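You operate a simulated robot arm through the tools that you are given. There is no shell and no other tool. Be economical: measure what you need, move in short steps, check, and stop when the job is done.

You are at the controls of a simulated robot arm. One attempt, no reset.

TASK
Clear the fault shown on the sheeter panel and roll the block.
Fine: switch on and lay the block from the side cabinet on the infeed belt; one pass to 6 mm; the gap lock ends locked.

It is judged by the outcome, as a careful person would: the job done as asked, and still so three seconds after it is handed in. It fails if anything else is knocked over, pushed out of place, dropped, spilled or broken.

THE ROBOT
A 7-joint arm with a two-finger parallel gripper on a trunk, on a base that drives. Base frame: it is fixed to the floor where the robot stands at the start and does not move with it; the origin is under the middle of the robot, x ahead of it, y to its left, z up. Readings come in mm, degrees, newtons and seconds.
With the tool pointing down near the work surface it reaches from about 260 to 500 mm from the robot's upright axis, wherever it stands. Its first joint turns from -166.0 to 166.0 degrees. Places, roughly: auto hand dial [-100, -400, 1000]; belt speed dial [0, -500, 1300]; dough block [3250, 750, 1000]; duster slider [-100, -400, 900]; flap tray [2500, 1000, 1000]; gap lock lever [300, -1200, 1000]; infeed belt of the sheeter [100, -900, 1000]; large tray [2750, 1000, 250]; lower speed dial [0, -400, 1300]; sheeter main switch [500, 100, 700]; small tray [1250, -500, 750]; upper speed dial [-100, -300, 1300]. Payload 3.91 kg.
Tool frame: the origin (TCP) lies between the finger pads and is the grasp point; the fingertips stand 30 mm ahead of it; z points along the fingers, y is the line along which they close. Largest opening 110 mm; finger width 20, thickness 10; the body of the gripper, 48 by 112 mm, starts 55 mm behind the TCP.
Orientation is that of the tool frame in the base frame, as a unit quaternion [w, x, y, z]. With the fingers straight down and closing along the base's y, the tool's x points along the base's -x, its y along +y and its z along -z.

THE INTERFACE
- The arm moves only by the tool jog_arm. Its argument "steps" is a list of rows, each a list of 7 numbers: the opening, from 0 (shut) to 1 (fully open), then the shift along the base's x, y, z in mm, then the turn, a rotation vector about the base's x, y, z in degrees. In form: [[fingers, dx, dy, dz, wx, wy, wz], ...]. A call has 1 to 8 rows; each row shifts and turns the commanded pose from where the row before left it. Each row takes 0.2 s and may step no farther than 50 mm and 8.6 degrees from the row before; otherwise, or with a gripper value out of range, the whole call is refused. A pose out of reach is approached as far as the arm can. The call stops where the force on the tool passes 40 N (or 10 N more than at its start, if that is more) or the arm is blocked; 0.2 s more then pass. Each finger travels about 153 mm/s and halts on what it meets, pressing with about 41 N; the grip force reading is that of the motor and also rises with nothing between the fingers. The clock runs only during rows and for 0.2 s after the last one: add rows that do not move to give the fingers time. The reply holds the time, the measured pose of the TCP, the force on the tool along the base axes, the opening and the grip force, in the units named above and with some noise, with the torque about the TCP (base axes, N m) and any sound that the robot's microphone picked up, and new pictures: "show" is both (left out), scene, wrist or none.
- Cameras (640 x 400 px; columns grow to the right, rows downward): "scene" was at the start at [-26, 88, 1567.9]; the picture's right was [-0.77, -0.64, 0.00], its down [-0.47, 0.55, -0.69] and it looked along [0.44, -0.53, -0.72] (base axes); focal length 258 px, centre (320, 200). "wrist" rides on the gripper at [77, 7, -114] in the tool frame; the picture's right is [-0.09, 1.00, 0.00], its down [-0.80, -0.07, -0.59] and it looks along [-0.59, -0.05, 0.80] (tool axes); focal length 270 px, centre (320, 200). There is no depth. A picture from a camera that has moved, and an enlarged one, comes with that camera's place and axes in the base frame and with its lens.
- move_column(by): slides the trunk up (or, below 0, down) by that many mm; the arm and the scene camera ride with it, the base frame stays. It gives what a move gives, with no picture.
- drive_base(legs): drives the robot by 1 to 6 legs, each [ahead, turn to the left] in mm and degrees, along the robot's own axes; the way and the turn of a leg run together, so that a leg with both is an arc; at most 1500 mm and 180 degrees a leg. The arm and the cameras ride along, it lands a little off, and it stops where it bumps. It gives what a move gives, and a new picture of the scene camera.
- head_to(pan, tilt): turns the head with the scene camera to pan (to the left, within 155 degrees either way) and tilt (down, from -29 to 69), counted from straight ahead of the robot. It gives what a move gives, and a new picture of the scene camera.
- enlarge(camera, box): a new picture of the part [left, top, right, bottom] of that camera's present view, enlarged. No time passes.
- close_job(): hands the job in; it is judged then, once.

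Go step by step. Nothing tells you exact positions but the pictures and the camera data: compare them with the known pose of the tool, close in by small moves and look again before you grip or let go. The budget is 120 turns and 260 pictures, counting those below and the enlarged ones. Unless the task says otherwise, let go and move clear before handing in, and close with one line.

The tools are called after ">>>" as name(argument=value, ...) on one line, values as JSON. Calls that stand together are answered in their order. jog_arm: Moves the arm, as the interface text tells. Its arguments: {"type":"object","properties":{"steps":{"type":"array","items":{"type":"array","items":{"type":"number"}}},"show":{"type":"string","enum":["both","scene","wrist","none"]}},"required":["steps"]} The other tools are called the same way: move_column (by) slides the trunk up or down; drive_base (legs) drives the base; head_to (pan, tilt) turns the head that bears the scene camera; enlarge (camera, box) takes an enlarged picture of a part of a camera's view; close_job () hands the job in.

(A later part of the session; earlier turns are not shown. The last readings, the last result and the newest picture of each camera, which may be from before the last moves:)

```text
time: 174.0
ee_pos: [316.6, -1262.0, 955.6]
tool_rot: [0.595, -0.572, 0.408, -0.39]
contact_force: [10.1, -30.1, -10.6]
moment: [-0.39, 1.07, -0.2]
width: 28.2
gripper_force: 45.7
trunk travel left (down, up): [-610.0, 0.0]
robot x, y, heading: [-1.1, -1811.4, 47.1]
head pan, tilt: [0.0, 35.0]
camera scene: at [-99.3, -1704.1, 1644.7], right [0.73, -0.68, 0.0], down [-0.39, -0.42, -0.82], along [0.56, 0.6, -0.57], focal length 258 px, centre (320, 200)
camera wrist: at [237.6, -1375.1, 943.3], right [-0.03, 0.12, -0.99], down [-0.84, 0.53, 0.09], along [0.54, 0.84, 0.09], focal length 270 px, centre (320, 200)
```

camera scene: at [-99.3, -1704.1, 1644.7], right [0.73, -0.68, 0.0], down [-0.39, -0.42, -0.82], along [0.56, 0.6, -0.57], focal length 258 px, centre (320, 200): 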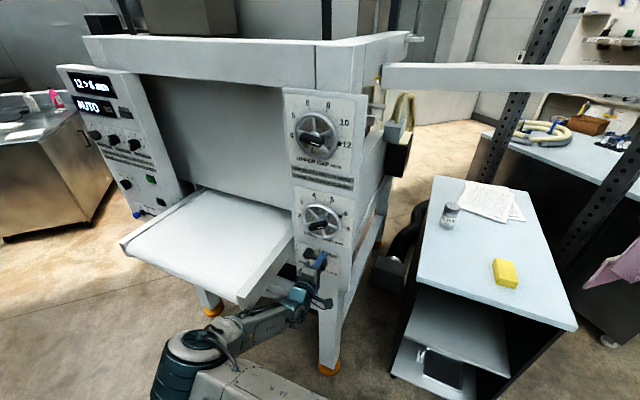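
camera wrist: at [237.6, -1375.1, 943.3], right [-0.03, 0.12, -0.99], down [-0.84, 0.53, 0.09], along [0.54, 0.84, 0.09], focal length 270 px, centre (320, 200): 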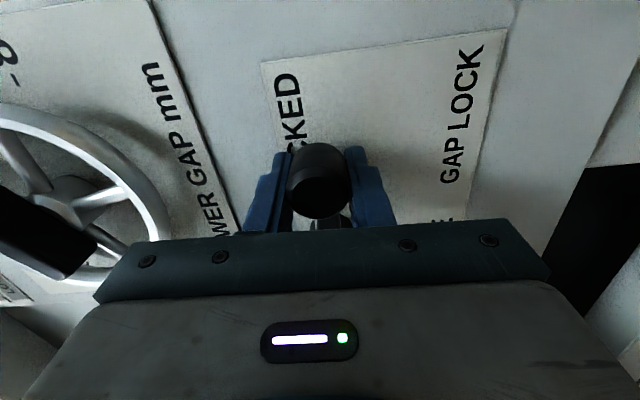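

It's back at its initial height. A small extra nudge up to seat it, then release and inspect.

>>> jog_arm(steps=[[0, -1, 2, 2, 0, 0, 0], [0, -0.5, 1, 3, 0, 0, 0], [0, 0, 0, 0, 0, 0, 0]], show="none")

>>> jog_arm(steps=[[0.3, 0, 0, 0, 0, 0, 0], [0.55, 0, 0, 0, 0, 0, 0], [0.55, -23, -10, 0, 0, 0, 0], [0.55, -40, -20, 0, 0, 0, 0], [0.55, -35, -30, 0, 0, 0, 0]])

>>> enlarge(camera="scene", box=[285, 180, 365, 290])

>>> enlarge(camera="scene", box=[50, 55, 170, 225])

```text
time: 174.8
ee_pos: [311.1, -1252.1, 954.8]
tool_rot: [0.594, -0.577, 0.406, -0.386]
contact_force: [-2.4, 2.5, -32.5]
moment: [-1.42, 0.73, 1.24]
width: 16.2
gripper_force: 44.2
trunk travel left (down, up): [-610.0, 0.0]
robot x, y, heading: [-1.1, -1810.7, 47.5]
head pan, tilt: [0.0, 35.0]
```

```text
time: 176.0
ee_pos: [212.1, -1314.6, 961.6]
tool_rot: [0.597, -0.572, 0.407, -0.389]
contact_force: [-0.5, 0.6, -0.7]
moment: [-0.01, 0.04, 0.01]
width: 60.4
gripper_force: 0.3
trunk travel left (down, up): [-610.0, 0.0]
robot x, y, heading: [0.6, -1812.7, 47.6]
head pan, tilt: [0.0, 35.0]
camera scene: at [-102.9, -1701.8, 1644.6], right [0.73, -0.68, 0.0], down [-0.39, -0.42, -0.82], along [0.56, 0.6, -0.57], focal length 258 px, centre (320, 200)
camera wrist: at [133.5, -1427.7, 948.0], right [-0.03, 0.13, -0.99], down [-0.85, 0.52, 0.09], along [0.53, 0.84, 0.09], focal length 270 px, centre (320, 200)
```

scene: 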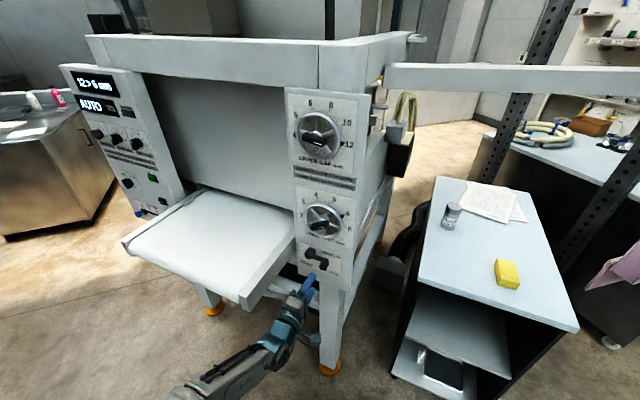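
wrist: 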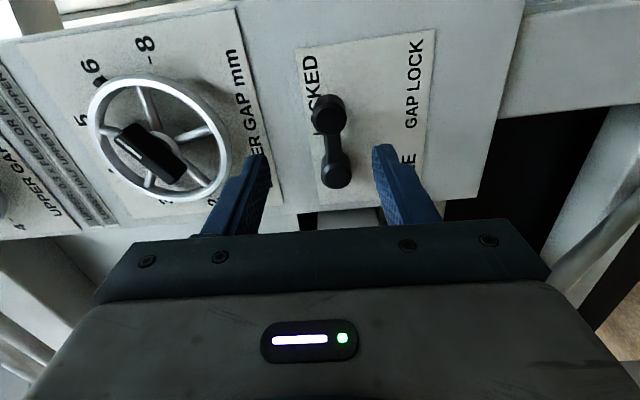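

```text
3.64 times, centred on (325, 235) of scene
camera zoom: at [-102.9, -1701.8, 1644.6], right [0.73, -0.68, 0.0], down [-0.39, -0.42, -0.82], along [0.56, 0.6, -0.57], focal length 940 px, centre (302, 73)
```

zoom: 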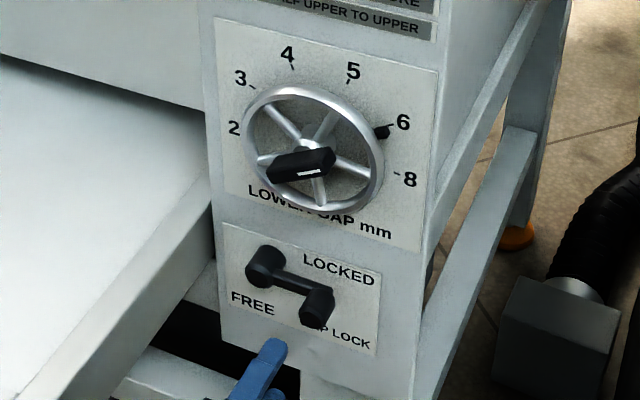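

```text
2.35 times, centred on (110, 140) of scene
camera zoom: at [-102.9, -1701.8, 1644.6], right [0.73, -0.68, 0.0], down [-0.39, -0.42, -0.82], along [0.56, 0.6, -0.57], focal length 608 px, centre (814, 341)
```

zoom: 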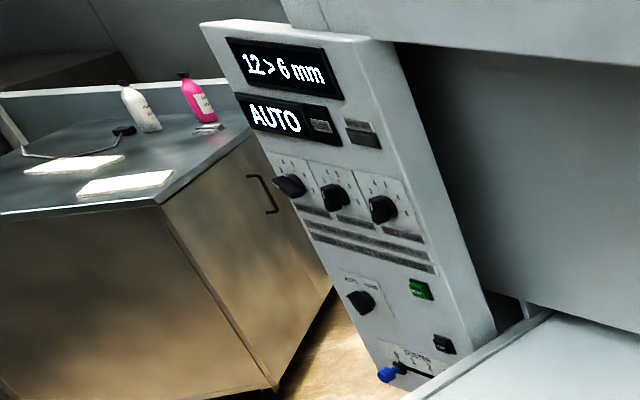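

Lever is back exactly at LOCKED, wheel at 6, display "12 > 6 mm". Next, fetch the block; I'll back off and look for the best route towards (3250, 750).

>>> drive_base(legs=[[-200, 0]])

>>> head_to(pan=-30, tilt=20)

>>> head_to(pan=-90, tilt=30)

```text
time: 177.6
ee_pos: [81.1, -1458.0, 961.1]
tool_rot: [0.596, -0.571, 0.407, -0.391]
contact_force: [-0.4, -0.4, 1.3]
moment: [0.05, 0.01, 0.0]
width: 60.5
gripper_force: 0.0
trunk travel left (down, up): [-610.0, 0.0]
robot x, y, heading: [-133.6, -1953.8, 47.0]
head pan, tilt: [0.0, 35.0]
camera scene: at [-236.2, -1844.6, 1644.6], right [0.73, -0.68, 0.0], down [-0.39, -0.42, -0.82], along [0.56, 0.6, -0.57], focal length 258 px, centre (320, 200)
```

scene: 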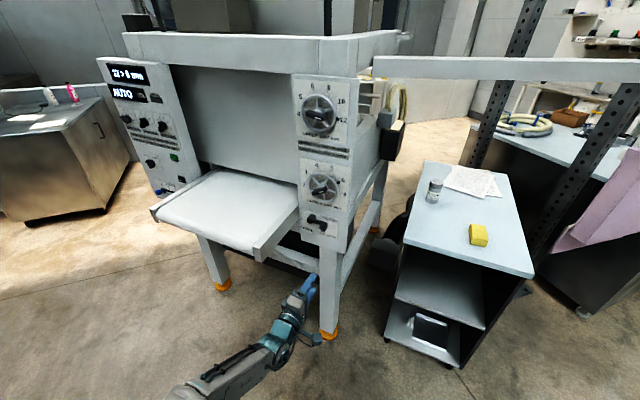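

```text
time: 178.5
ee_pos: [82.0, -1458.0, 961.1]
tool_rot: [0.596, -0.571, 0.407, -0.391]
contact_force: [-0.9, 0.2, 0.2]
moment: [0.0, 0.01, 0.0]
width: 60.7
gripper_force: 0.0
trunk travel left (down, up): [-610.0, 0.0]
robot x, y, heading: [-132.5, -1954.2, 47.2]
head pan, tilt: [-30.0, 20.0]
camera scene: at [-206.7, -1881.0, 1668.4], right [0.3, -0.96, 0.0], down [-0.33, -0.1, -0.94], along [0.9, 0.28, -0.34], focal length 258 px, centre (320, 200)
```

scene: 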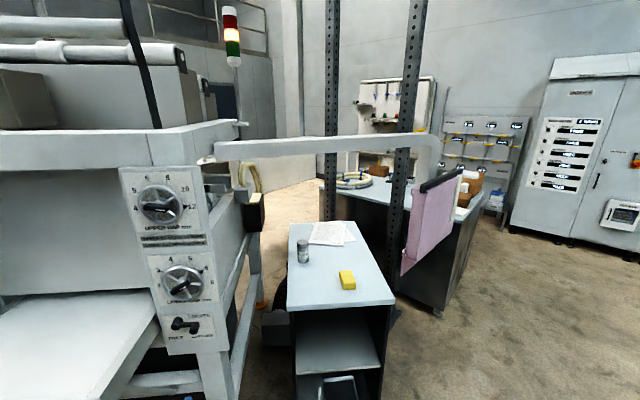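

```text
time: 179.8
ee_pos: [81.8, -1458.0, 960.6]
tool_rot: [0.596, -0.572, 0.408, -0.39]
contact_force: [-0.2, -0.6, 0.3]
moment: [0.03, -0.01, 0.0]
width: 60.2
gripper_force: 0.1
trunk travel left (down, up): [-610.0, 0.0]
robot x, y, heading: [-134.0, -1951.8, 47.2]
head pan, tilt: [-90.0, 30.0]
camera scene: at [-229.3, -1970.1, 1652.4], right [-0.68, -0.73, 0.0], down [-0.37, 0.34, -0.87], along [0.64, -0.59, -0.5], focal length 258 px, centre (320, 200)
```

scene: 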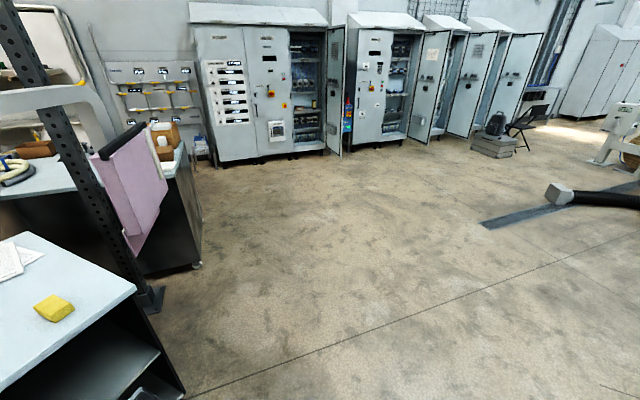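

I'll take the left route (past the pipe, along the wall table). First restore roll and tuck the arm to the right-front as before.

>>> jog_arm(steps=[[0.6, 0, 0, 0, 7.35, 3.16, 0], [0.6, 0, 0, 0, 7.35, 3.16, 0], [0.6, 0, 0, 0, 7.35, 3.16, 0], [0.6, 0, 0, 0, 7.35, 3.16, 0], [0.6, 0, 0, 0, 7.35, 3.16, 0], [0.6, 0, 0, 0, 7.35, 3.16, 0], [0.6, 0, 0, 0, 7.35, 3.16, 0], [0.6, 0, 0, 0, 7.35, 3.16, 0]], show="none")

>>> jog_arm(steps=[[0.6, 0, 0, 0, 7.35, 3.16, 0], [0.6, 0, 0, 0, 7.35, 3.16, 0], [0.6, 0, 0, 0, 5.5, 2.4, 0], [0.6, 30, -32, 0, 0, 0, -7.8], [0.6, 30, -32, 0, 0, 0, -7.8], [0.6, 30, -32, 0, 0, 0, -7.8], [0.6, 27, -38, 0, 0, 0, -7.8], [0.6, 27, -38, 0, 0, 0, -7.8]], show="none")

>>> jog_arm(steps=[[0.6, 17, -42, 0, 0, 0, -7.8], [0.6, 15, -42, 0, 0, 0, -7.8], [0.6, 15, -42, 0, 0, 0, -7.8], [0.6, 10, -42, 0, 0, 0, -7.8], [0.6, 5, -42, 0, 0, 0, -7.8]], show="scene")

```text
time: 181.6
ee_pos: [81.9, -1458.6, 959.8]
tool_rot: [0.698, -0.275, 0.661, -0.012]
contact_force: [0.0, 0.0, 0.0]
moment: [0.03, -0.05, -0.03]
width: 66.0
gripper_force: 0.1
trunk travel left (down, up): [-610.0, 0.0]
robot x, y, heading: [-133.4, -1955.5, 47.4]
head pan, tilt: [-90.0, 30.0]
```

```text
time: 183.4
ee_pos: [228.8, -1633.1, 962.4]
tool_rot: [0.686, 0.095, 0.712, -0.112]
contact_force: [-0.2, 0.3, -0.4]
moment: [-0.01, 0.01, 0.04]
width: 65.9
gripper_force: 0.1
trunk travel left (down, up): [-610.0, 0.0]
robot x, y, heading: [-133.0, -1955.7, 47.2]
head pan, tilt: [-90.0, 30.0]
```

```text
time: 184.6
ee_pos: [290.0, -1840.5, 961.2]
tool_rot: [0.609, 0.328, 0.64, -0.335]
contact_force: [0.7, 0.8, 0.3]
moment: [0.01, 0.01, -0.03]
width: 65.9
gripper_force: 0.2
trunk travel left (down, up): [-610.0, 0.0]
robot x, y, heading: [-130.0, -1952.2, 47.2]
head pan, tilt: [-90.0, 30.0]
camera scene: at [-228.3, -1970.6, 1652.4], right [-0.68, -0.73, 0.0], down [-0.37, 0.34, -0.87], along [0.63, -0.59, -0.5], focal length 258 px, centre (320, 200)
```

scene: 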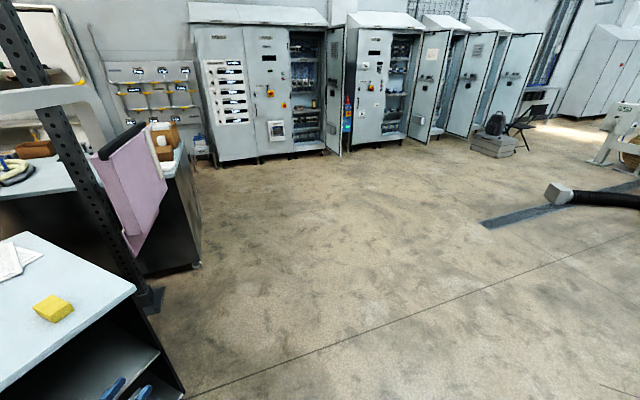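

>>> drive_base(legs=[[0, -112], [-1750, 0]])

```text
refused: -1750 is not a number from -1500 to 1500
```

>>> drive_base(legs=[[0, -112], [-1000, 0], [-750, 0]])

```text
time: 198.1
ee_pos: [-918.4, -812.3, 961.7]
tool_rot: [0.061, 0.714, 0.085, -0.692]
contact_force: [-0.5, -1.2, 0.1]
moment: [0.03, -0.05, -0.01]
width: 66.0
gripper_force: 0.1
trunk travel left (down, up): [-610.0, 0.0]
robot x, y, heading: [-863.6, -375.3, -65.3]
head pan, tilt: [-90.0, 30.0]
camera scene: at [-842.3, -282.6, 1652.4], right [-0.42, 0.91, 0.0], down [0.45, 0.21, -0.87], along [-0.79, -0.36, -0.5], focal length 258 px, centre (320, 200)
```

scene: 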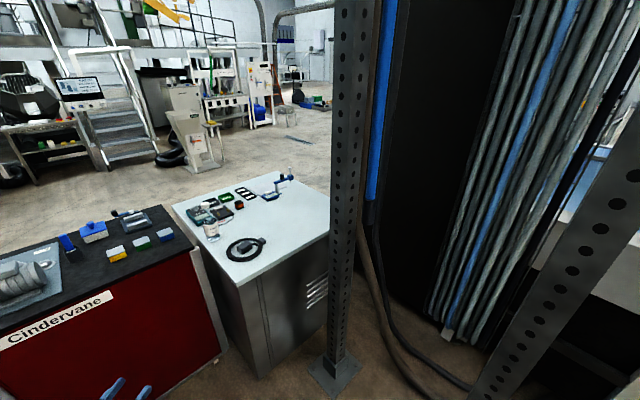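

The elbow radius is too large to turn past the panel in this tuck; I'll swing the hand left first, turn, and re-tuck after.

>>> jog_arm(steps=[[0.6, 44.6, -7, 0, 0, 0, 7], [0.6, 44.6, -5, 0, 0, 0, 7], [0.6, 44.6, 0, 0, 0, 0, 7], [0.6, 44.6, 3, 0, 0, 0, 7], [0.6, 44.6, 5, 0, 0, 0, 7], [0.6, 44.6, 8, 0, 0, 0, 7], [0.6, 44.6, 10, 0, 0, 0, 7], [0.6, 44.6, 10, 0, 0, 0, 7]], show="none")

>>> drive_base(legs=[[0, 121]])

>>> head_to(pan=10, tilt=40)

```text
time: 199.9
ee_pos: [-559.1, -785.2, 961.6]
tool_rot: [0.38, 0.59, 0.411, -0.582]
contact_force: [-0.4, -0.3, 1.0]
moment: [-0.02, -0.03, -0.01]
width: 66.1
gripper_force: 0.1
trunk travel left (down, up): [-610.0, 0.0]
robot x, y, heading: [-864.0, -377.6, -65.1]
head pan, tilt: [-90.0, 30.0]
```

```text
time: 205.3
ee_pos: [-662.8, 87.8, 962.2]
tool_rot: [0.694, -0.06, 0.716, 0.037]
contact_force: [0.3, -0.8, -0.3]
moment: [-0.02, 0.0, -0.01]
width: 66.1
gripper_force: 0.0
trunk travel left (down, up): [-610.0, 0.0]
robot x, y, heading: [-864.1, -378.1, 54.7]
head pan, tilt: [-90.0, 30.0]
camera scene: at [-957.6, -405.3, 1652.4], right [-0.58, -0.82, 0.0], down [-0.41, 0.29, -0.87], along [0.71, -0.5, -0.5], focal length 258 px, centre (320, 200)
```

scene: 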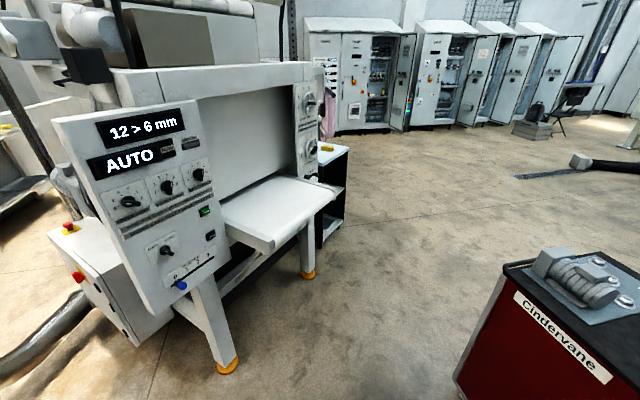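

```text
time: 207.1
ee_pos: [-662.0, 88.6, 961.9]
tool_rot: [0.694, -0.06, 0.717, 0.037]
contact_force: [-0.3, 0.7, 0.2]
moment: [0.02, -0.01, 0.02]
width: 65.9
gripper_force: 0.0
trunk travel left (down, up): [-610.0, 0.0]
robot x, y, heading: [-862.7, -381.1, 54.7]
head pan, tilt: [10.0, 40.0]
camera scene: at [-995.2, -276.2, 1637.0], right [0.9, -0.43, 0.0], down [-0.27, -0.58, -0.77], along [0.33, 0.69, -0.64], focal length 258 px, centre (320, 200)
```

scene: 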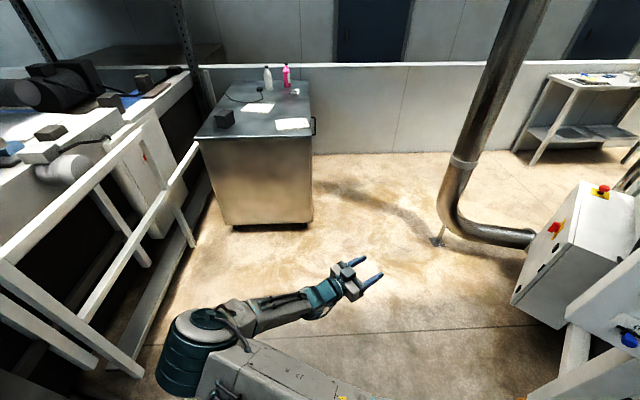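

Route confirmed: pass midway between the steel cabinet and the pipe. Re-tuck and drive.

>>> jog_arm(steps=[[0.6, 24.7, -37, 0, 0, 0, -7], [0.6, 24.7, -37, 0, 0, 0, -7], [0.6, 24.7, -37, 0, 0, 0, -7], [0.6, 24.7, -37, 0, 0, 0, -7], [0.6, 24.7, -37, 0, 0, 0, -7], [0.6, 24.7, -37, 0, 0, 0, -7], [0.6, 24.7, -37, 0, 0, 0, -7], [0.6, 24.7, -37, 0, 0, 0, -7]], show="none")

>>> drive_base(legs=[[0, 2], [950, 0], [950, 0]])

```text
time: 208.8
ee_pos: [-466.3, -207.0, 960.4]
tool_rot: [0.629, 0.284, 0.661, -0.294]
contact_force: [0.3, 0.0, 0.3]
moment: [-0.01, 0.01, -0.01]
width: 66.1
gripper_force: 0.1
trunk travel left (down, up): [-610.0, 0.0]
robot x, y, heading: [-864.7, -375.9, 54.6]
head pan, tilt: [10.0, 40.0]
```

```text
time: 218.7
ee_pos: [577.9, 1372.9, 959.2]
tool_rot: [0.633, 0.278, 0.663, -0.288]
contact_force: [0.2, 0.9, 0.7]
moment: [-0.01, 0.03, -0.03]
width: 65.9
gripper_force: 0.1
trunk travel left (down, up): [-610.0, 0.0]
robot x, y, heading: [178.2, 1194.9, 55.8]
head pan, tilt: [10.0, 40.0]
camera scene: at [51.2, 1294.0, 1637.0], right [0.91, -0.41, 0.0], down [-0.26, -0.59, -0.77], along [0.31, 0.7, -0.64], focal length 258 px, centre (320, 200)
```

scene: 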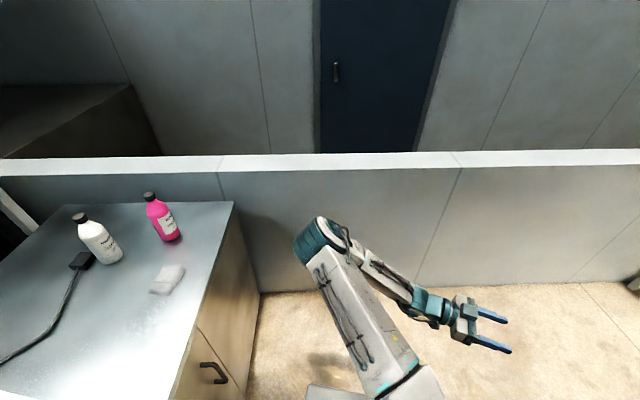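

>>> drive_base(legs=[[0, -52], [800, 0], [0, -15]])

>>> head_to(pan=0, tilt=35)

```text
time: 226.2
ee_pos: [1308.0, 952.5, 959.8]
tool_rot: [0.368, 0.599, 0.398, -0.59]
contact_force: [0.5, 0.1, -0.6]
moment: [-0.01, 0.02, 0.0]
width: 66.0
gripper_force: 0.1
trunk travel left (down, up): [-610.0, 0.0]
robot x, y, heading: [990.5, 1247.8, -11.5]
head pan, tilt: [10.0, 40.0]
camera scene: at [1030.6, 1407.7, 1637.1], right [-0.03, -1.0, 0.0], down [-0.64, 0.02, -0.77], along [0.77, -0.02, -0.64], focal length 258 px, centre (320, 200)
```

scene: 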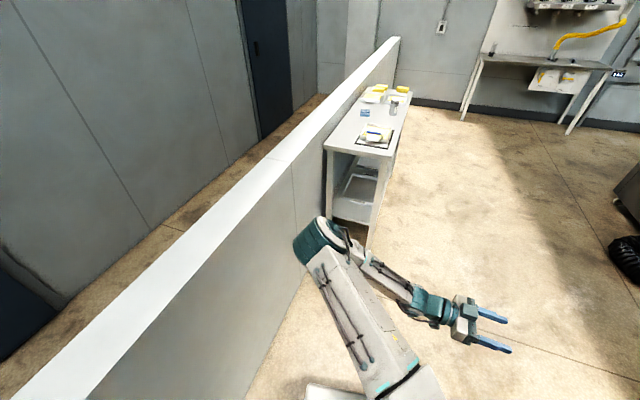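

```text
time: 227.0
ee_pos: [1307.8, 951.6, 959.6]
tool_rot: [0.367, 0.599, 0.398, -0.59]
contact_force: [0.1, -0.7, -0.4]
moment: [-0.04, 0.0, -0.03]
width: 65.8
gripper_force: 0.1
trunk travel left (down, up): [-610.0, 0.0]
robot x, y, heading: [992.3, 1249.9, -11.7]
head pan, tilt: [0.0, 35.0]
camera scene: at [1031.7, 1392.9, 1644.6], right [-0.2, -0.98, 0.0], down [-0.56, 0.11, -0.82], along [0.8, -0.16, -0.57], focal length 258 px, centre (320, 200)
```

scene: 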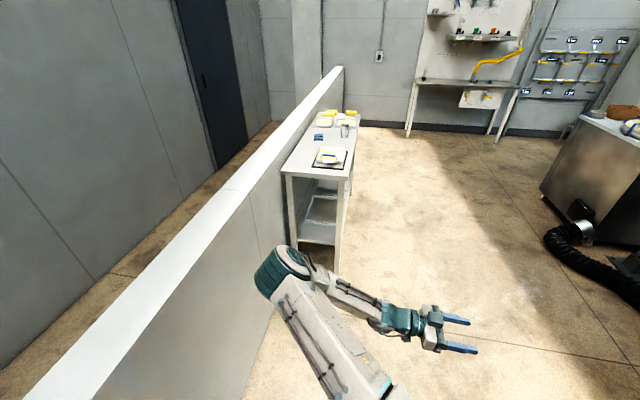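

>>> enlarge(camera="scene", box=[280, 95, 370, 195])

```text
4.00 times, centred on (325, 145) of scene
camera zoom: at [1031.7, 1392.9, 1644.6], right [-0.2, -0.98, 0.0], down [-0.56, 0.11, -0.82], along [0.8, -0.16, -0.57], focal length 1034 px, centre (300, 420)
```

zoom: 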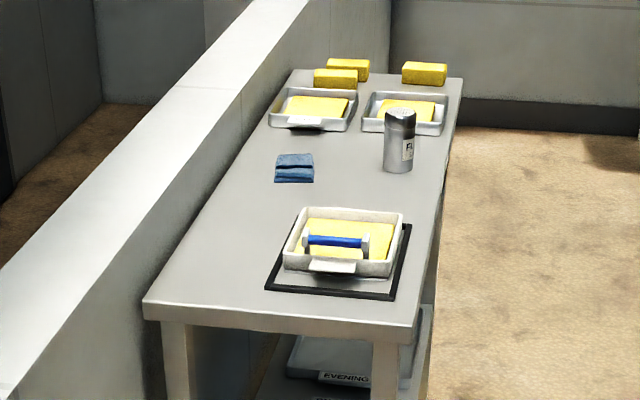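

>>> head_to(pan=-60, tilt=30)

```text
time: 228.3
ee_pos: [1307.7, 953.0, 960.0]
tool_rot: [0.367, 0.599, 0.397, -0.591]
contact_force: [0.0, 1.0, -0.5]
moment: [0.01, -0.02, 0.0]
width: 66.2
gripper_force: 0.1
trunk travel left (down, up): [-610.0, 0.0]
robot x, y, heading: [992.3, 1253.1, -11.5]
head pan, tilt: [-60.0, 30.0]
camera scene: at [974.1, 1324.7, 1652.4], right [-0.95, -0.32, 0.0], down [-0.16, 0.47, -0.87], along [0.27, -0.82, -0.5], focal length 258 px, centre (320, 200)
```

scene: 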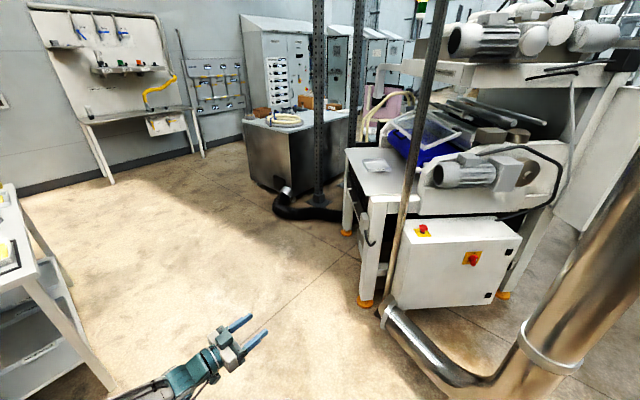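

Open floor towards the wall table. Drive to a point in front of its far end, then face it.

>>> drive_base(legs=[[0, -30], [1490, 0], [0, 14], [720, 0], [0, 95]])

>>> head_to(pan=-5, tilt=30)

```text
time: 245.4
ee_pos: [3088.9, 162.9, 959.0]
tool_rot: [0.654, 0.222, 0.684, -0.235]
contact_force: [-1.5, -0.7, -1.6]
moment: [-0.01, -0.02, -0.03]
width: 66.1
gripper_force: 0.1
trunk travel left (down, up): [-610.0, 0.0]
robot x, y, heading: [2730.0, -78.4, 65.2]
head pan, tilt: [-60.0, 30.0]
camera scene: at [2650.4, -75.8, 1652.4], right [0.09, -1.0, 0.0], down [-0.5, -0.05, -0.87], along [0.86, 0.08, -0.5], focal length 258 px, centre (320, 200)
```

scene: 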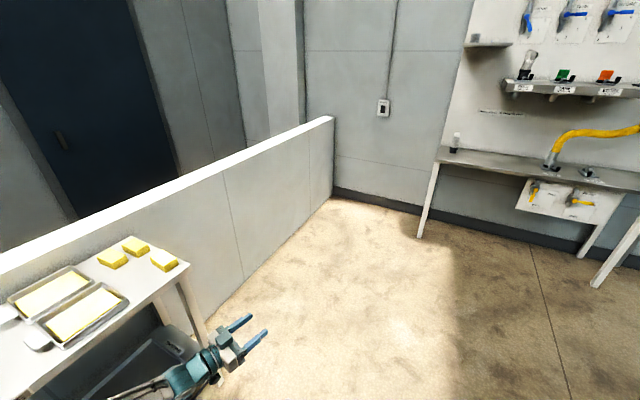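

```text
time: 246.6
ee_pos: [3089.0, 162.5, 959.0]
tool_rot: [0.654, 0.222, 0.684, -0.235]
contact_force: [0.6, 0.0, 0.4]
moment: [-0.01, -0.03, 0.03]
width: 65.7
gripper_force: 0.1
trunk travel left (down, up): [-610.0, 0.0]
robot x, y, heading: [2729.2, -79.8, 65.5]
head pan, tilt: [-5.0, 30.0]
camera scene: at [2605.4, -5.6, 1652.4], right [0.87, -0.5, 0.0], down [-0.25, -0.43, -0.87], along [0.43, 0.75, -0.5], focal length 258 px, centre (320, 200)
```

scene: 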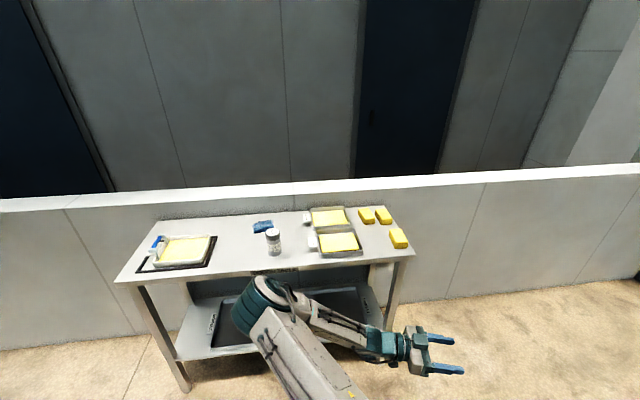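

>>> enlarge(camera="scene", box=[290, 195, 425, 275])

>>> enlarge(camera="scene", box=[110, 210, 290, 370])

```text
4.74 times, centred on (358, 235) of scene
camera zoom: at [2605.4, -5.6, 1652.4], right [0.87, -0.5, 0.0], down [-0.25, -0.43, -0.87], along [0.43, 0.75, -0.5], focal length 1226 px, centre (142, 34)
```

zoom: 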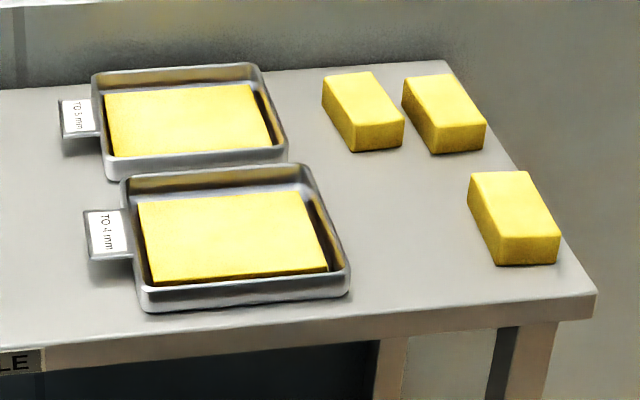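

```text
2.50 times, centred on (200, 290) of scene
camera zoom: at [2605.4, -5.6, 1652.4], right [0.87, -0.5, 0.0], down [-0.25, -0.43, -0.87], along [0.43, 0.75, -0.5], focal length 646 px, centre (620, -25)
```

zoom: 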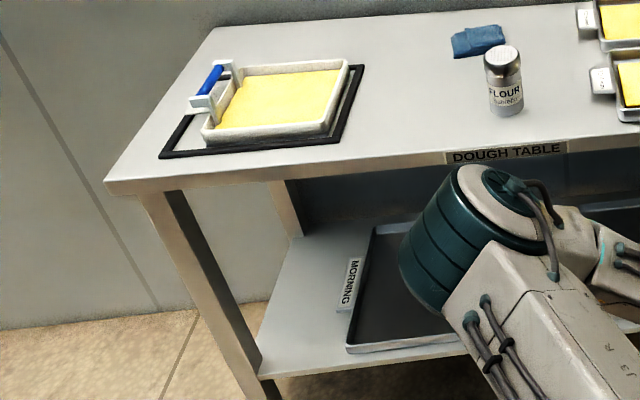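

This is labelled "DOUGH TABLE" with three loose blocks — but the task says the side cabinet. A single yellow block sits on the small cabinet beside the sheeter's gap post. I'll look back at it.

>>> head_to(pan=150, tilt=12)

>>> enlarge(camera="scene", box=[220, 120, 460, 270])

```text
time: 249.0
ee_pos: [3089.0, 163.6, 958.7]
tool_rot: [0.654, 0.221, 0.684, -0.234]
contact_force: [0.3, 0.3, 0.5]
moment: [0.01, -0.01, -0.04]
width: 65.8
gripper_force: 0.1
trunk travel left (down, up): [-610.0, 0.0]
robot x, y, heading: [2729.5, -80.4, 65.4]
head pan, tilt: [150.0, 12.0]
camera scene: at [2484.3, -137.9, 1681.5], right [-0.58, 0.82, 0.0], down [0.17, 0.12, -0.98], along [-0.8, -0.56, -0.21], focal length 258 px, centre (320, 200)
```

scene: 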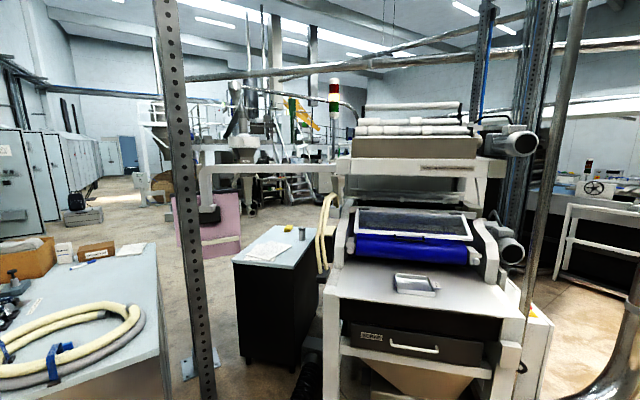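

```text
2.67 times, centred on (340, 195) of scene
camera zoom: at [2484.3, -137.9, 1681.5], right [-0.58, 0.82, 0.0], down [0.17, 0.12, -0.98], along [-0.8, -0.56, -0.21], focal length 689 px, centre (267, 213)
```

zoom: 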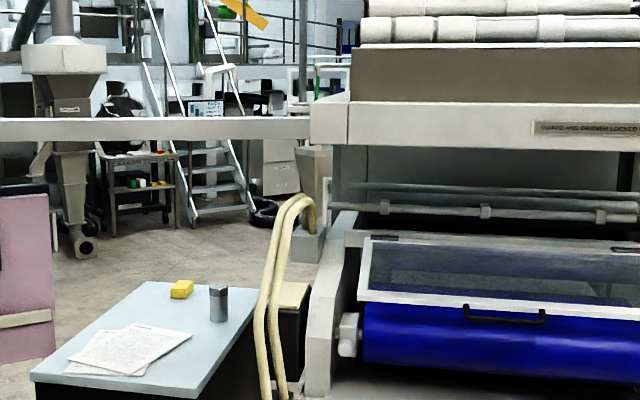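

The small black cabinet right beside the sheeter is the side cabinet, with one yellow block at about (767, -1705, 920). I'll retrace my route back.

>>> drive_base(legs=[[0, -95], [-720, 0], [0, -14], [-1490, 0], [0, 30]])

```text
time: 266.2
ee_pos: [1336.2, 995.0, 960.0]
tool_rot: [0.355, 0.606, 0.387, -0.597]
contact_force: [-0.4, 0.0, 0.1]
moment: [-0.02, 0.02, 0.0]
width: 66.0
gripper_force: 0.1
trunk travel left (down, up): [-610.0, 0.0]
robot x, y, heading: [1029.5, 1298.5, -13.5]
head pan, tilt: [150.0, 12.0]
camera scene: at [921.9, 1529.5, 1681.4], right [0.69, 0.72, 0.0], down [0.15, -0.14, -0.98], along [-0.71, 0.67, -0.21], focal length 258 px, centre (320, 200)
```

scene: 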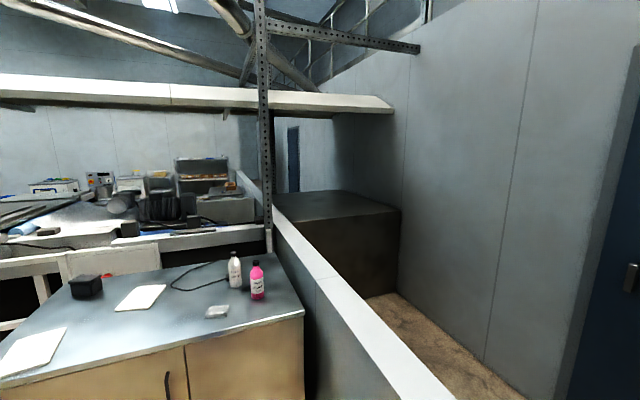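

>>> drive_base(legs=[[0, 20.3], [-858, 0], [0, 49]])

```text
time: 274.1
ee_pos: [577.0, 1379.1, 959.6]
tool_rot: [0.63, 0.285, 0.66, -0.294]
contact_force: [0.7, -0.9, -1.0]
moment: [0.0, 0.0, 0.0]
width: 66.0
gripper_force: 0.1
trunk travel left (down, up): [-610.0, 0.0]
robot x, y, heading: [178.8, 1204.4, 54.5]
head pan, tilt: [150.0, 12.0]
camera scene: at [-74.2, 1193.6, 1681.4], right [-0.42, 0.91, 0.0], down [0.19, 0.09, -0.98], along [-0.89, -0.41, -0.21], focal length 258 px, centre (320, 200)
```

scene: 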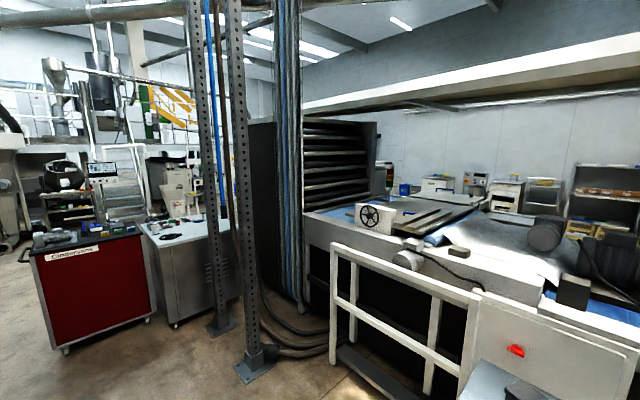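

>>> drive_base(legs=[[0, 1.7], [-950, 0], [-950, 0]])

>>> jog_arm(steps=[[0.6, -24.7, 37, 0, 0, 0, 8], [0.6, -24.7, 37, 0, 0, 0, 8], [0.6, -24.7, 37, 0, 0, 0, 8], [0.6, -24.7, 37, 0, 0, 0, 8], [0.6, -24.7, 37, 0, 0, 0, 8], [0.6, -24.7, 37, 0, 0, 0, 8], [0.6, -24.7, 37, 0, 0, 0, 8], [0.6, -24.7, 37, 0, 0, 0, 8]], show="none")

>>> head_to(pan=0, tilt=50)

```text
time: 283.8
ee_pos: [-484.0, -162.3, 959.0]
tool_rot: [0.63, 0.283, 0.661, -0.293]
contact_force: [-1.0, -0.2, -0.6]
moment: [0.0, 0.0, 0.01]
width: 65.9
gripper_force: 0.1
trunk travel left (down, up): [-610.0, 0.0]
robot x, y, heading: [-880.2, -334.7, 54.7]
head pan, tilt: [150.0, 12.0]
camera scene: at [-1133.7, -348.1, 1681.4], right [-0.42, 0.91, 0.0], down [0.19, 0.09, -0.98], along [-0.89, -0.41, -0.21], focal length 258 px, centre (320, 200)
```

scene: 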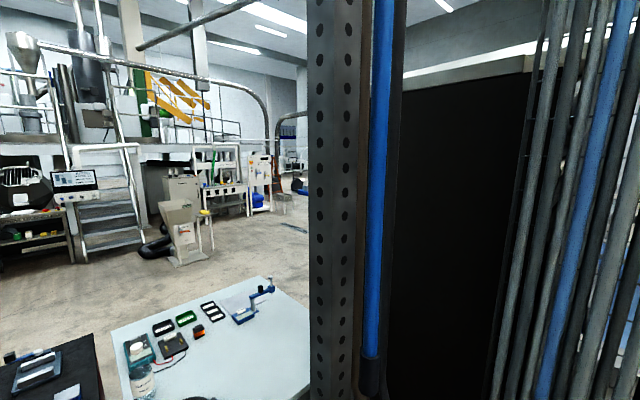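

```text
time: 285.6
ee_pos: [-680.6, 134.2, 957.9]
tool_rot: [0.69, -0.111, 0.711, 0.085]
contact_force: [-0.6, -0.8, -0.2]
moment: [0.03, 0.0, -0.03]
width: 66.1
gripper_force: 0.1
trunk travel left (down, up): [-610.0, 0.0]
robot x, y, heading: [-884.6, -332.8, 54.4]
head pan, tilt: [150.0, 12.0]
```

```text
time: 288.0
ee_pos: [-680.0, 134.7, 958.1]
tool_rot: [0.69, -0.11, 0.71, 0.085]
contact_force: [-0.1, -0.2, -0.9]
moment: [-0.03, -0.04, 0.01]
width: 66.1
gripper_force: 0.1
trunk travel left (down, up): [-610.0, 0.0]
robot x, y, heading: [-877.8, -334.2, 54.8]
head pan, tilt: [0.0, 50.0]
camera scene: at [-1004.5, -246.0, 1622.8], right [0.82, -0.58, 0.0], down [-0.44, -0.63, -0.64], along [0.37, 0.52, -0.77], focal length 258 px, centre (320, 200)
```

scene: 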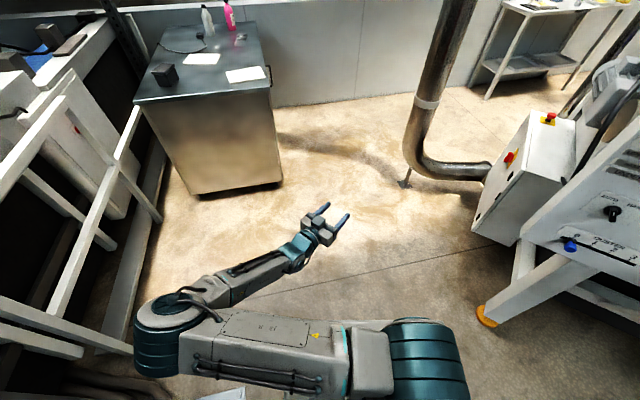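

Converting to tool-down in this open area.

>>> jog_arm(steps=[[0.8, -5, -7, -10, -2.3, 8.2, 0], [0.8, -5, -7, -10, -2.3, 8.2, 0], [0.8, -5, -7, -10, -2.3, 8.2, 0], [0.8, -5, -7, -10, -2.3, 8.2, 0], [0.8, -5, -7, -10, -2.3, 8.2, 0], [0.8, -5, -7, -10, -2.3, 8.2, 0], [0.8, -5, -7, -10, -2.3, 8.2, 0], [0.8, -5, -7, -10, -2.3, 8.2, 0]], show="scene")

```text
time: 289.8
ee_pos: [-717.6, 84.8, 884.1]
tool_rot: [0.209, -0.147, 0.966, 0.035]
contact_force: [-0.6, -0.4, -0.5]
moment: [0.0, -0.01, 0.01]
width: 88.0
gripper_force: 0.1
out of reach, approached as far as the arm can: row 8
trunk travel left (down, up): [-610.0, 0.0]
robot x, y, heading: [-883.2, -334.7, 54.8]
head pan, tilt: [0.0, 50.0]
camera scene: at [-1004.1, -246.0, 1622.9], right [0.82, -0.58, 0.0], down [-0.44, -0.63, -0.64], along [0.37, 0.52, -0.77], focal length 258 px, centre (320, 200)
```

scene: 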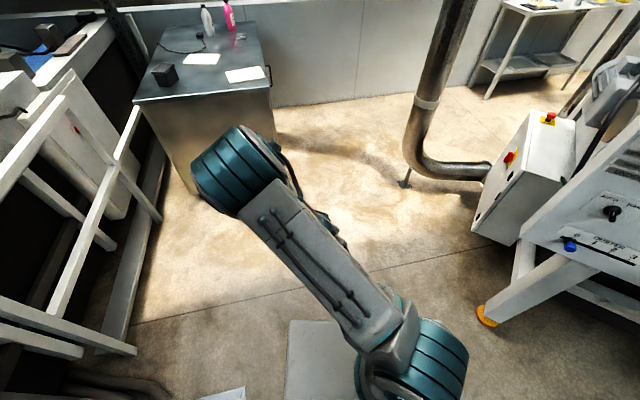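

>>> jog_arm(steps=[[0.8, -3, -5, 0, -2.3, 8.2, 0], [0.8, -3, -5, 0, -2.3, 8.2, 0], [0.8, -3, -5, 0, -2.2, 7.5, 0], [0.8, 0, 0, 0, 0, 0, 0]], show="both")

```text
time: 290.8
ee_pos: [-726.7, 75.3, 886.0]
tool_rot: [0.026, -0.153, 0.988, 0.02]
contact_force: [0.8, -0.8, -0.2]
moment: [0.05, -0.01, 0.01]
width: 88.0
gripper_force: 0.2
out of reach, approached as far as the arm can: row 1
trunk travel left (down, up): [-610.0, 0.0]
robot x, y, heading: [-879.8, -332.0, 54.7]
head pan, tilt: [0.0, 50.0]
camera scene: at [-1004.4, -246.1, 1622.9], right [0.82, -0.58, 0.0], down [-0.44, -0.63, -0.64], along [0.37, 0.52, -0.77], focal length 258 px, centre (320, 200)
camera wrist: at [-807.7, 53.2, 994.8], right [-0.22, 0.98, 0.04], down [0.76, 0.14, 0.64], along [0.62, 0.17, -0.77], focal length 270 px, centre (320, 200)
```

scene: 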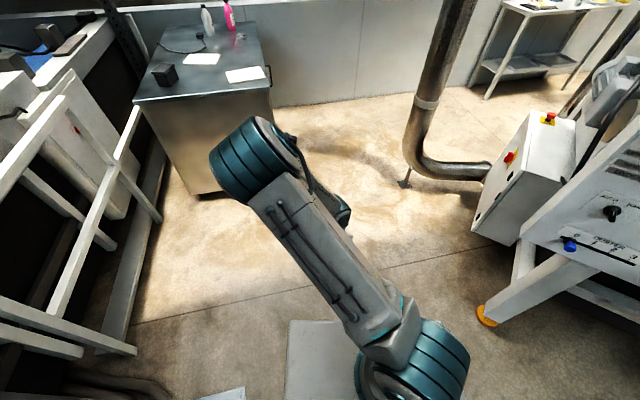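
wrist: 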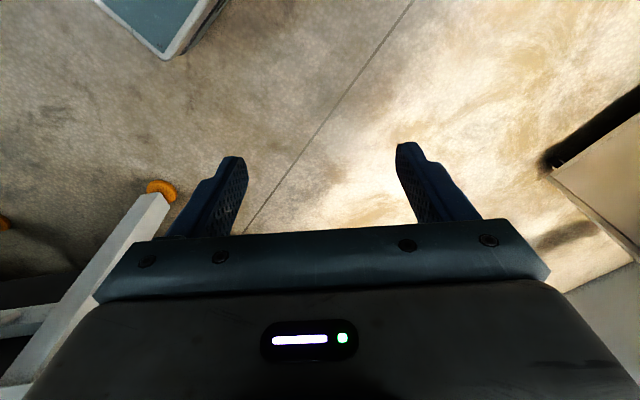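

Compact elbow-up, tool-down posture. I'll raise the hand, turn and drive toward the side cabinet.

>>> jog_arm(steps=[[0.8, 0, 0, 45, 0, 0, 0], [0.8, 0, 0, 45, 0, 0, 0], [0.8, 0, 0, 45, 0, 0, 0]], show="scene")

>>> drive_base(legs=[[0, -120], [900, 0], [860, 0], [0, 58]])

```text
time: 291.6
ee_pos: [-728.9, 76.3, 1019.3]
tool_rot: [0.026, -0.153, 0.988, 0.019]
contact_force: [-0.4, -0.3, -0.3]
moment: [-0.01, -0.03, 0.0]
width: 87.9
gripper_force: 0.0
trunk travel left (down, up): [-610.0, 0.0]
robot x, y, heading: [-881.1, -337.0, 54.8]
head pan, tilt: [0.0, 50.0]
camera scene: at [-1005.7, -245.6, 1622.7], right [0.82, -0.58, 0.0], down [-0.44, -0.63, -0.64], along [0.37, 0.52, -0.77], focal length 258 px, centre (320, 200)
```

scene: 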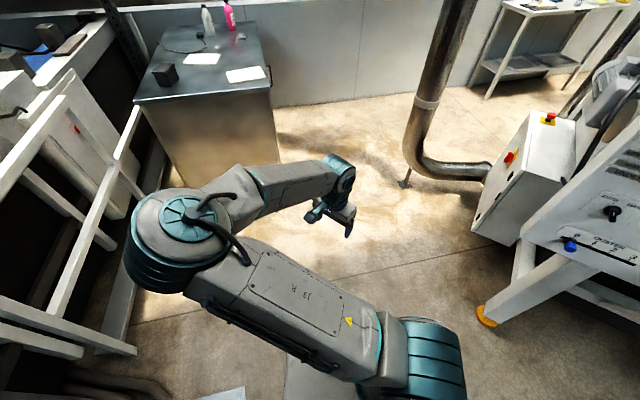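

```text
time: 307.9
ee_pos: [330.0, -1831.9, 1018.0]
tool_rot: [0.032, 0.366, 0.93, 0.004]
contact_force: [0.3, 0.5, -0.2]
moment: [-0.01, 0.0, -0.01]
width: 87.9
gripper_force: 0.2
trunk travel left (down, up): [-610.0, 0.0]
robot x, y, heading: [-104.8, -1900.4, -5.9]
head pan, tilt: [0.0, 50.0]
camera scene: at [-88.3, -1749.4, 1622.8], right [-0.1, -0.99, 0.0], down [-0.76, 0.08, -0.64], along [0.64, -0.07, -0.77], focal length 258 px, centre (320, 200)
```

scene: 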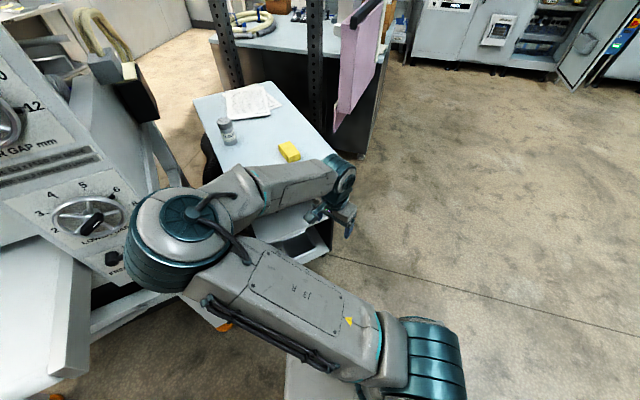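

>>> drive_base(legs=[[0, -9], [500, 0], [0, 38]])

>>> jog_arm(steps=[[0.8, 0, 0, 0, 0, 0, 0]], show="wrist")

```text
time: 313.3
ee_pos: [715.5, -1749.6, 1018.6]
tool_rot: [0.03, 0.114, 0.993, 0.012]
contact_force: [0.5, 0.5, -0.2]
moment: [0.02, -0.01, -0.02]
width: 88.1
gripper_force: 0.1
trunk travel left (down, up): [-610.0, 0.0]
robot x, y, heading: [375.5, -2021.2, 24.2]
head pan, tilt: [0.0, 50.0]
camera scene: at [313.6, -1886.6, 1622.8], right [0.41, -0.91, 0.0], down [-0.7, -0.31, -0.64], along [0.59, 0.26, -0.77], focal length 258 px, centre (320, 200)
```

scene: 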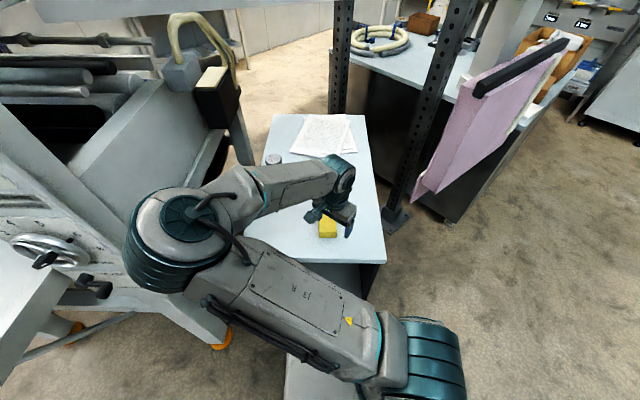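

```text
time: 313.7
ee_pos: [717.2, -1749.8, 1018.1]
tool_rot: [0.031, 0.115, 0.993, 0.011]
contact_force: [-1.1, 1.4, -1.0]
moment: [0.0, 0.04, -0.01]
width: 88.2
gripper_force: 0.0
trunk travel left (down, up): [-610.0, 0.0]
robot x, y, heading: [374.9, -2022.2, 24.1]
head pan, tilt: [0.0, 50.0]
camera wrist: at [636.0, -1727.1, 1127.8], right [0.31, 0.95, 0.04], down [0.73, -0.26, 0.64], along [0.61, -0.17, -0.77], focal length 270 px, centre (320, 200)
```

wrist: 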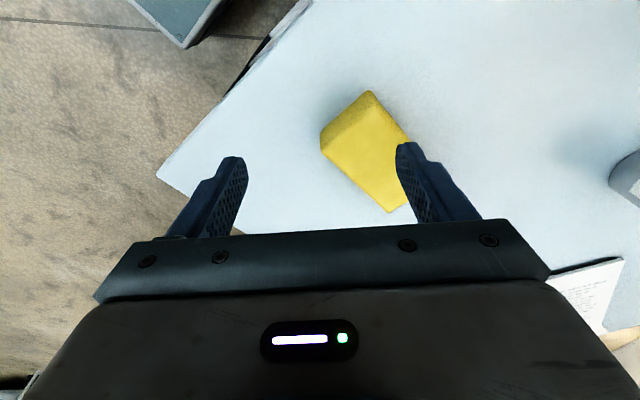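

>>> enlarge(camera="wrist", box=[290, 70, 450, 220])

>>> enlarge(camera="scene", box=[260, 110, 390, 270])

```text
2.67 times, centred on (370, 145) of wrist
camera zoom: at [636.0, -1727.1, 1127.8], right [0.31, 0.95, 0.04], down [0.73, -0.26, 0.64], along [0.61, -0.17, -0.77], focal length 721 px, centre (187, 347)
```

zoom: 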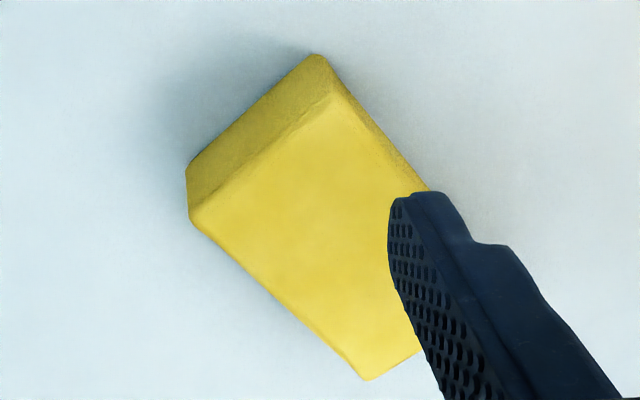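

```text
2.50 times, centred on (325, 190) of scene
camera zoom: at [313.8, -1886.7, 1622.8], right [0.41, -0.91, 0.0], down [-0.7, -0.31, -0.64], along [0.59, 0.26, -0.77], focal length 646 px, centre (308, 225)
```

zoom: 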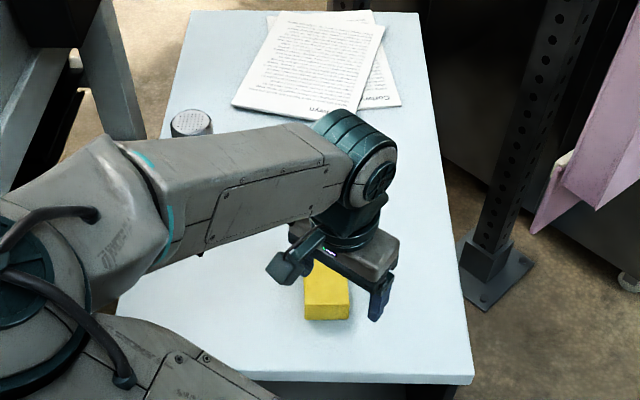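

It's a dough block like the others, about 57 × 103 × 37 mm, long axis along bearing ~25°, centre near (783, -1707). Aligning above it.

>>> jog_arm(steps=[[0.9, 13, 8.6, 0, 0, 3.7, 7.6], [0.9, 13, 8.6, 0, -0.8, 0, 7.6], [0.9, 13, 8.6, 0, 0, 0, 7.6], [0.9, 13, 8.6, 0, 0, 0, 7.6], [0.9, 13, 8.6, 0, 0, 0, 7.6], [0.9, 0, 0, 0, 0, 0, 0]])

```text
time: 315.1
ee_pos: [783.1, -1707.4, 1018.8]
tool_rot: [-0.003, -0.215, 0.977, 0.003]
contact_force: [1.0, -0.9, -0.4]
moment: [0.02, 0.02, 0.0]
width: 99.0
gripper_force: 0.0
trunk travel left (down, up): [-610.0, 0.0]
robot x, y, heading: [374.2, -2022.2, 24.0]
head pan, tilt: [0.0, 50.0]
camera scene: at [314.0, -1886.8, 1622.8], right [0.41, -0.91, 0.0], down [-0.7, -0.31, -0.64], along [0.59, 0.26, -0.77], focal length 258 px, centre (320, 200)
camera wrist: at [711.0, -1732.7, 1132.7], right [-0.34, 0.94, 0.01], down [0.76, 0.27, 0.59], along [0.55, 0.2, -0.81], focal length 270 px, centre (320, 200)
```

scene: 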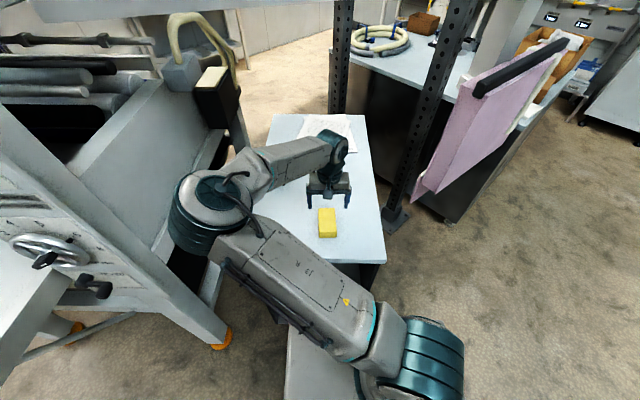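
wrist: 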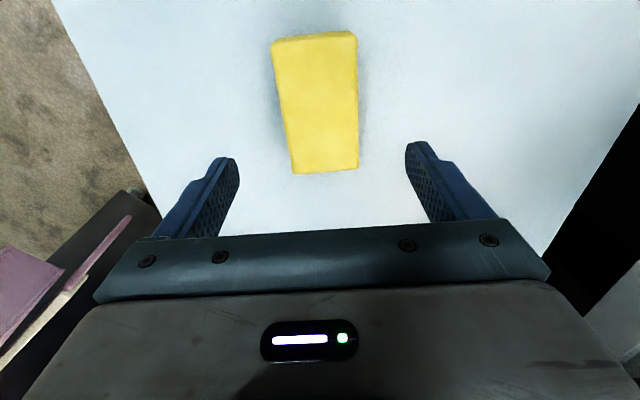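

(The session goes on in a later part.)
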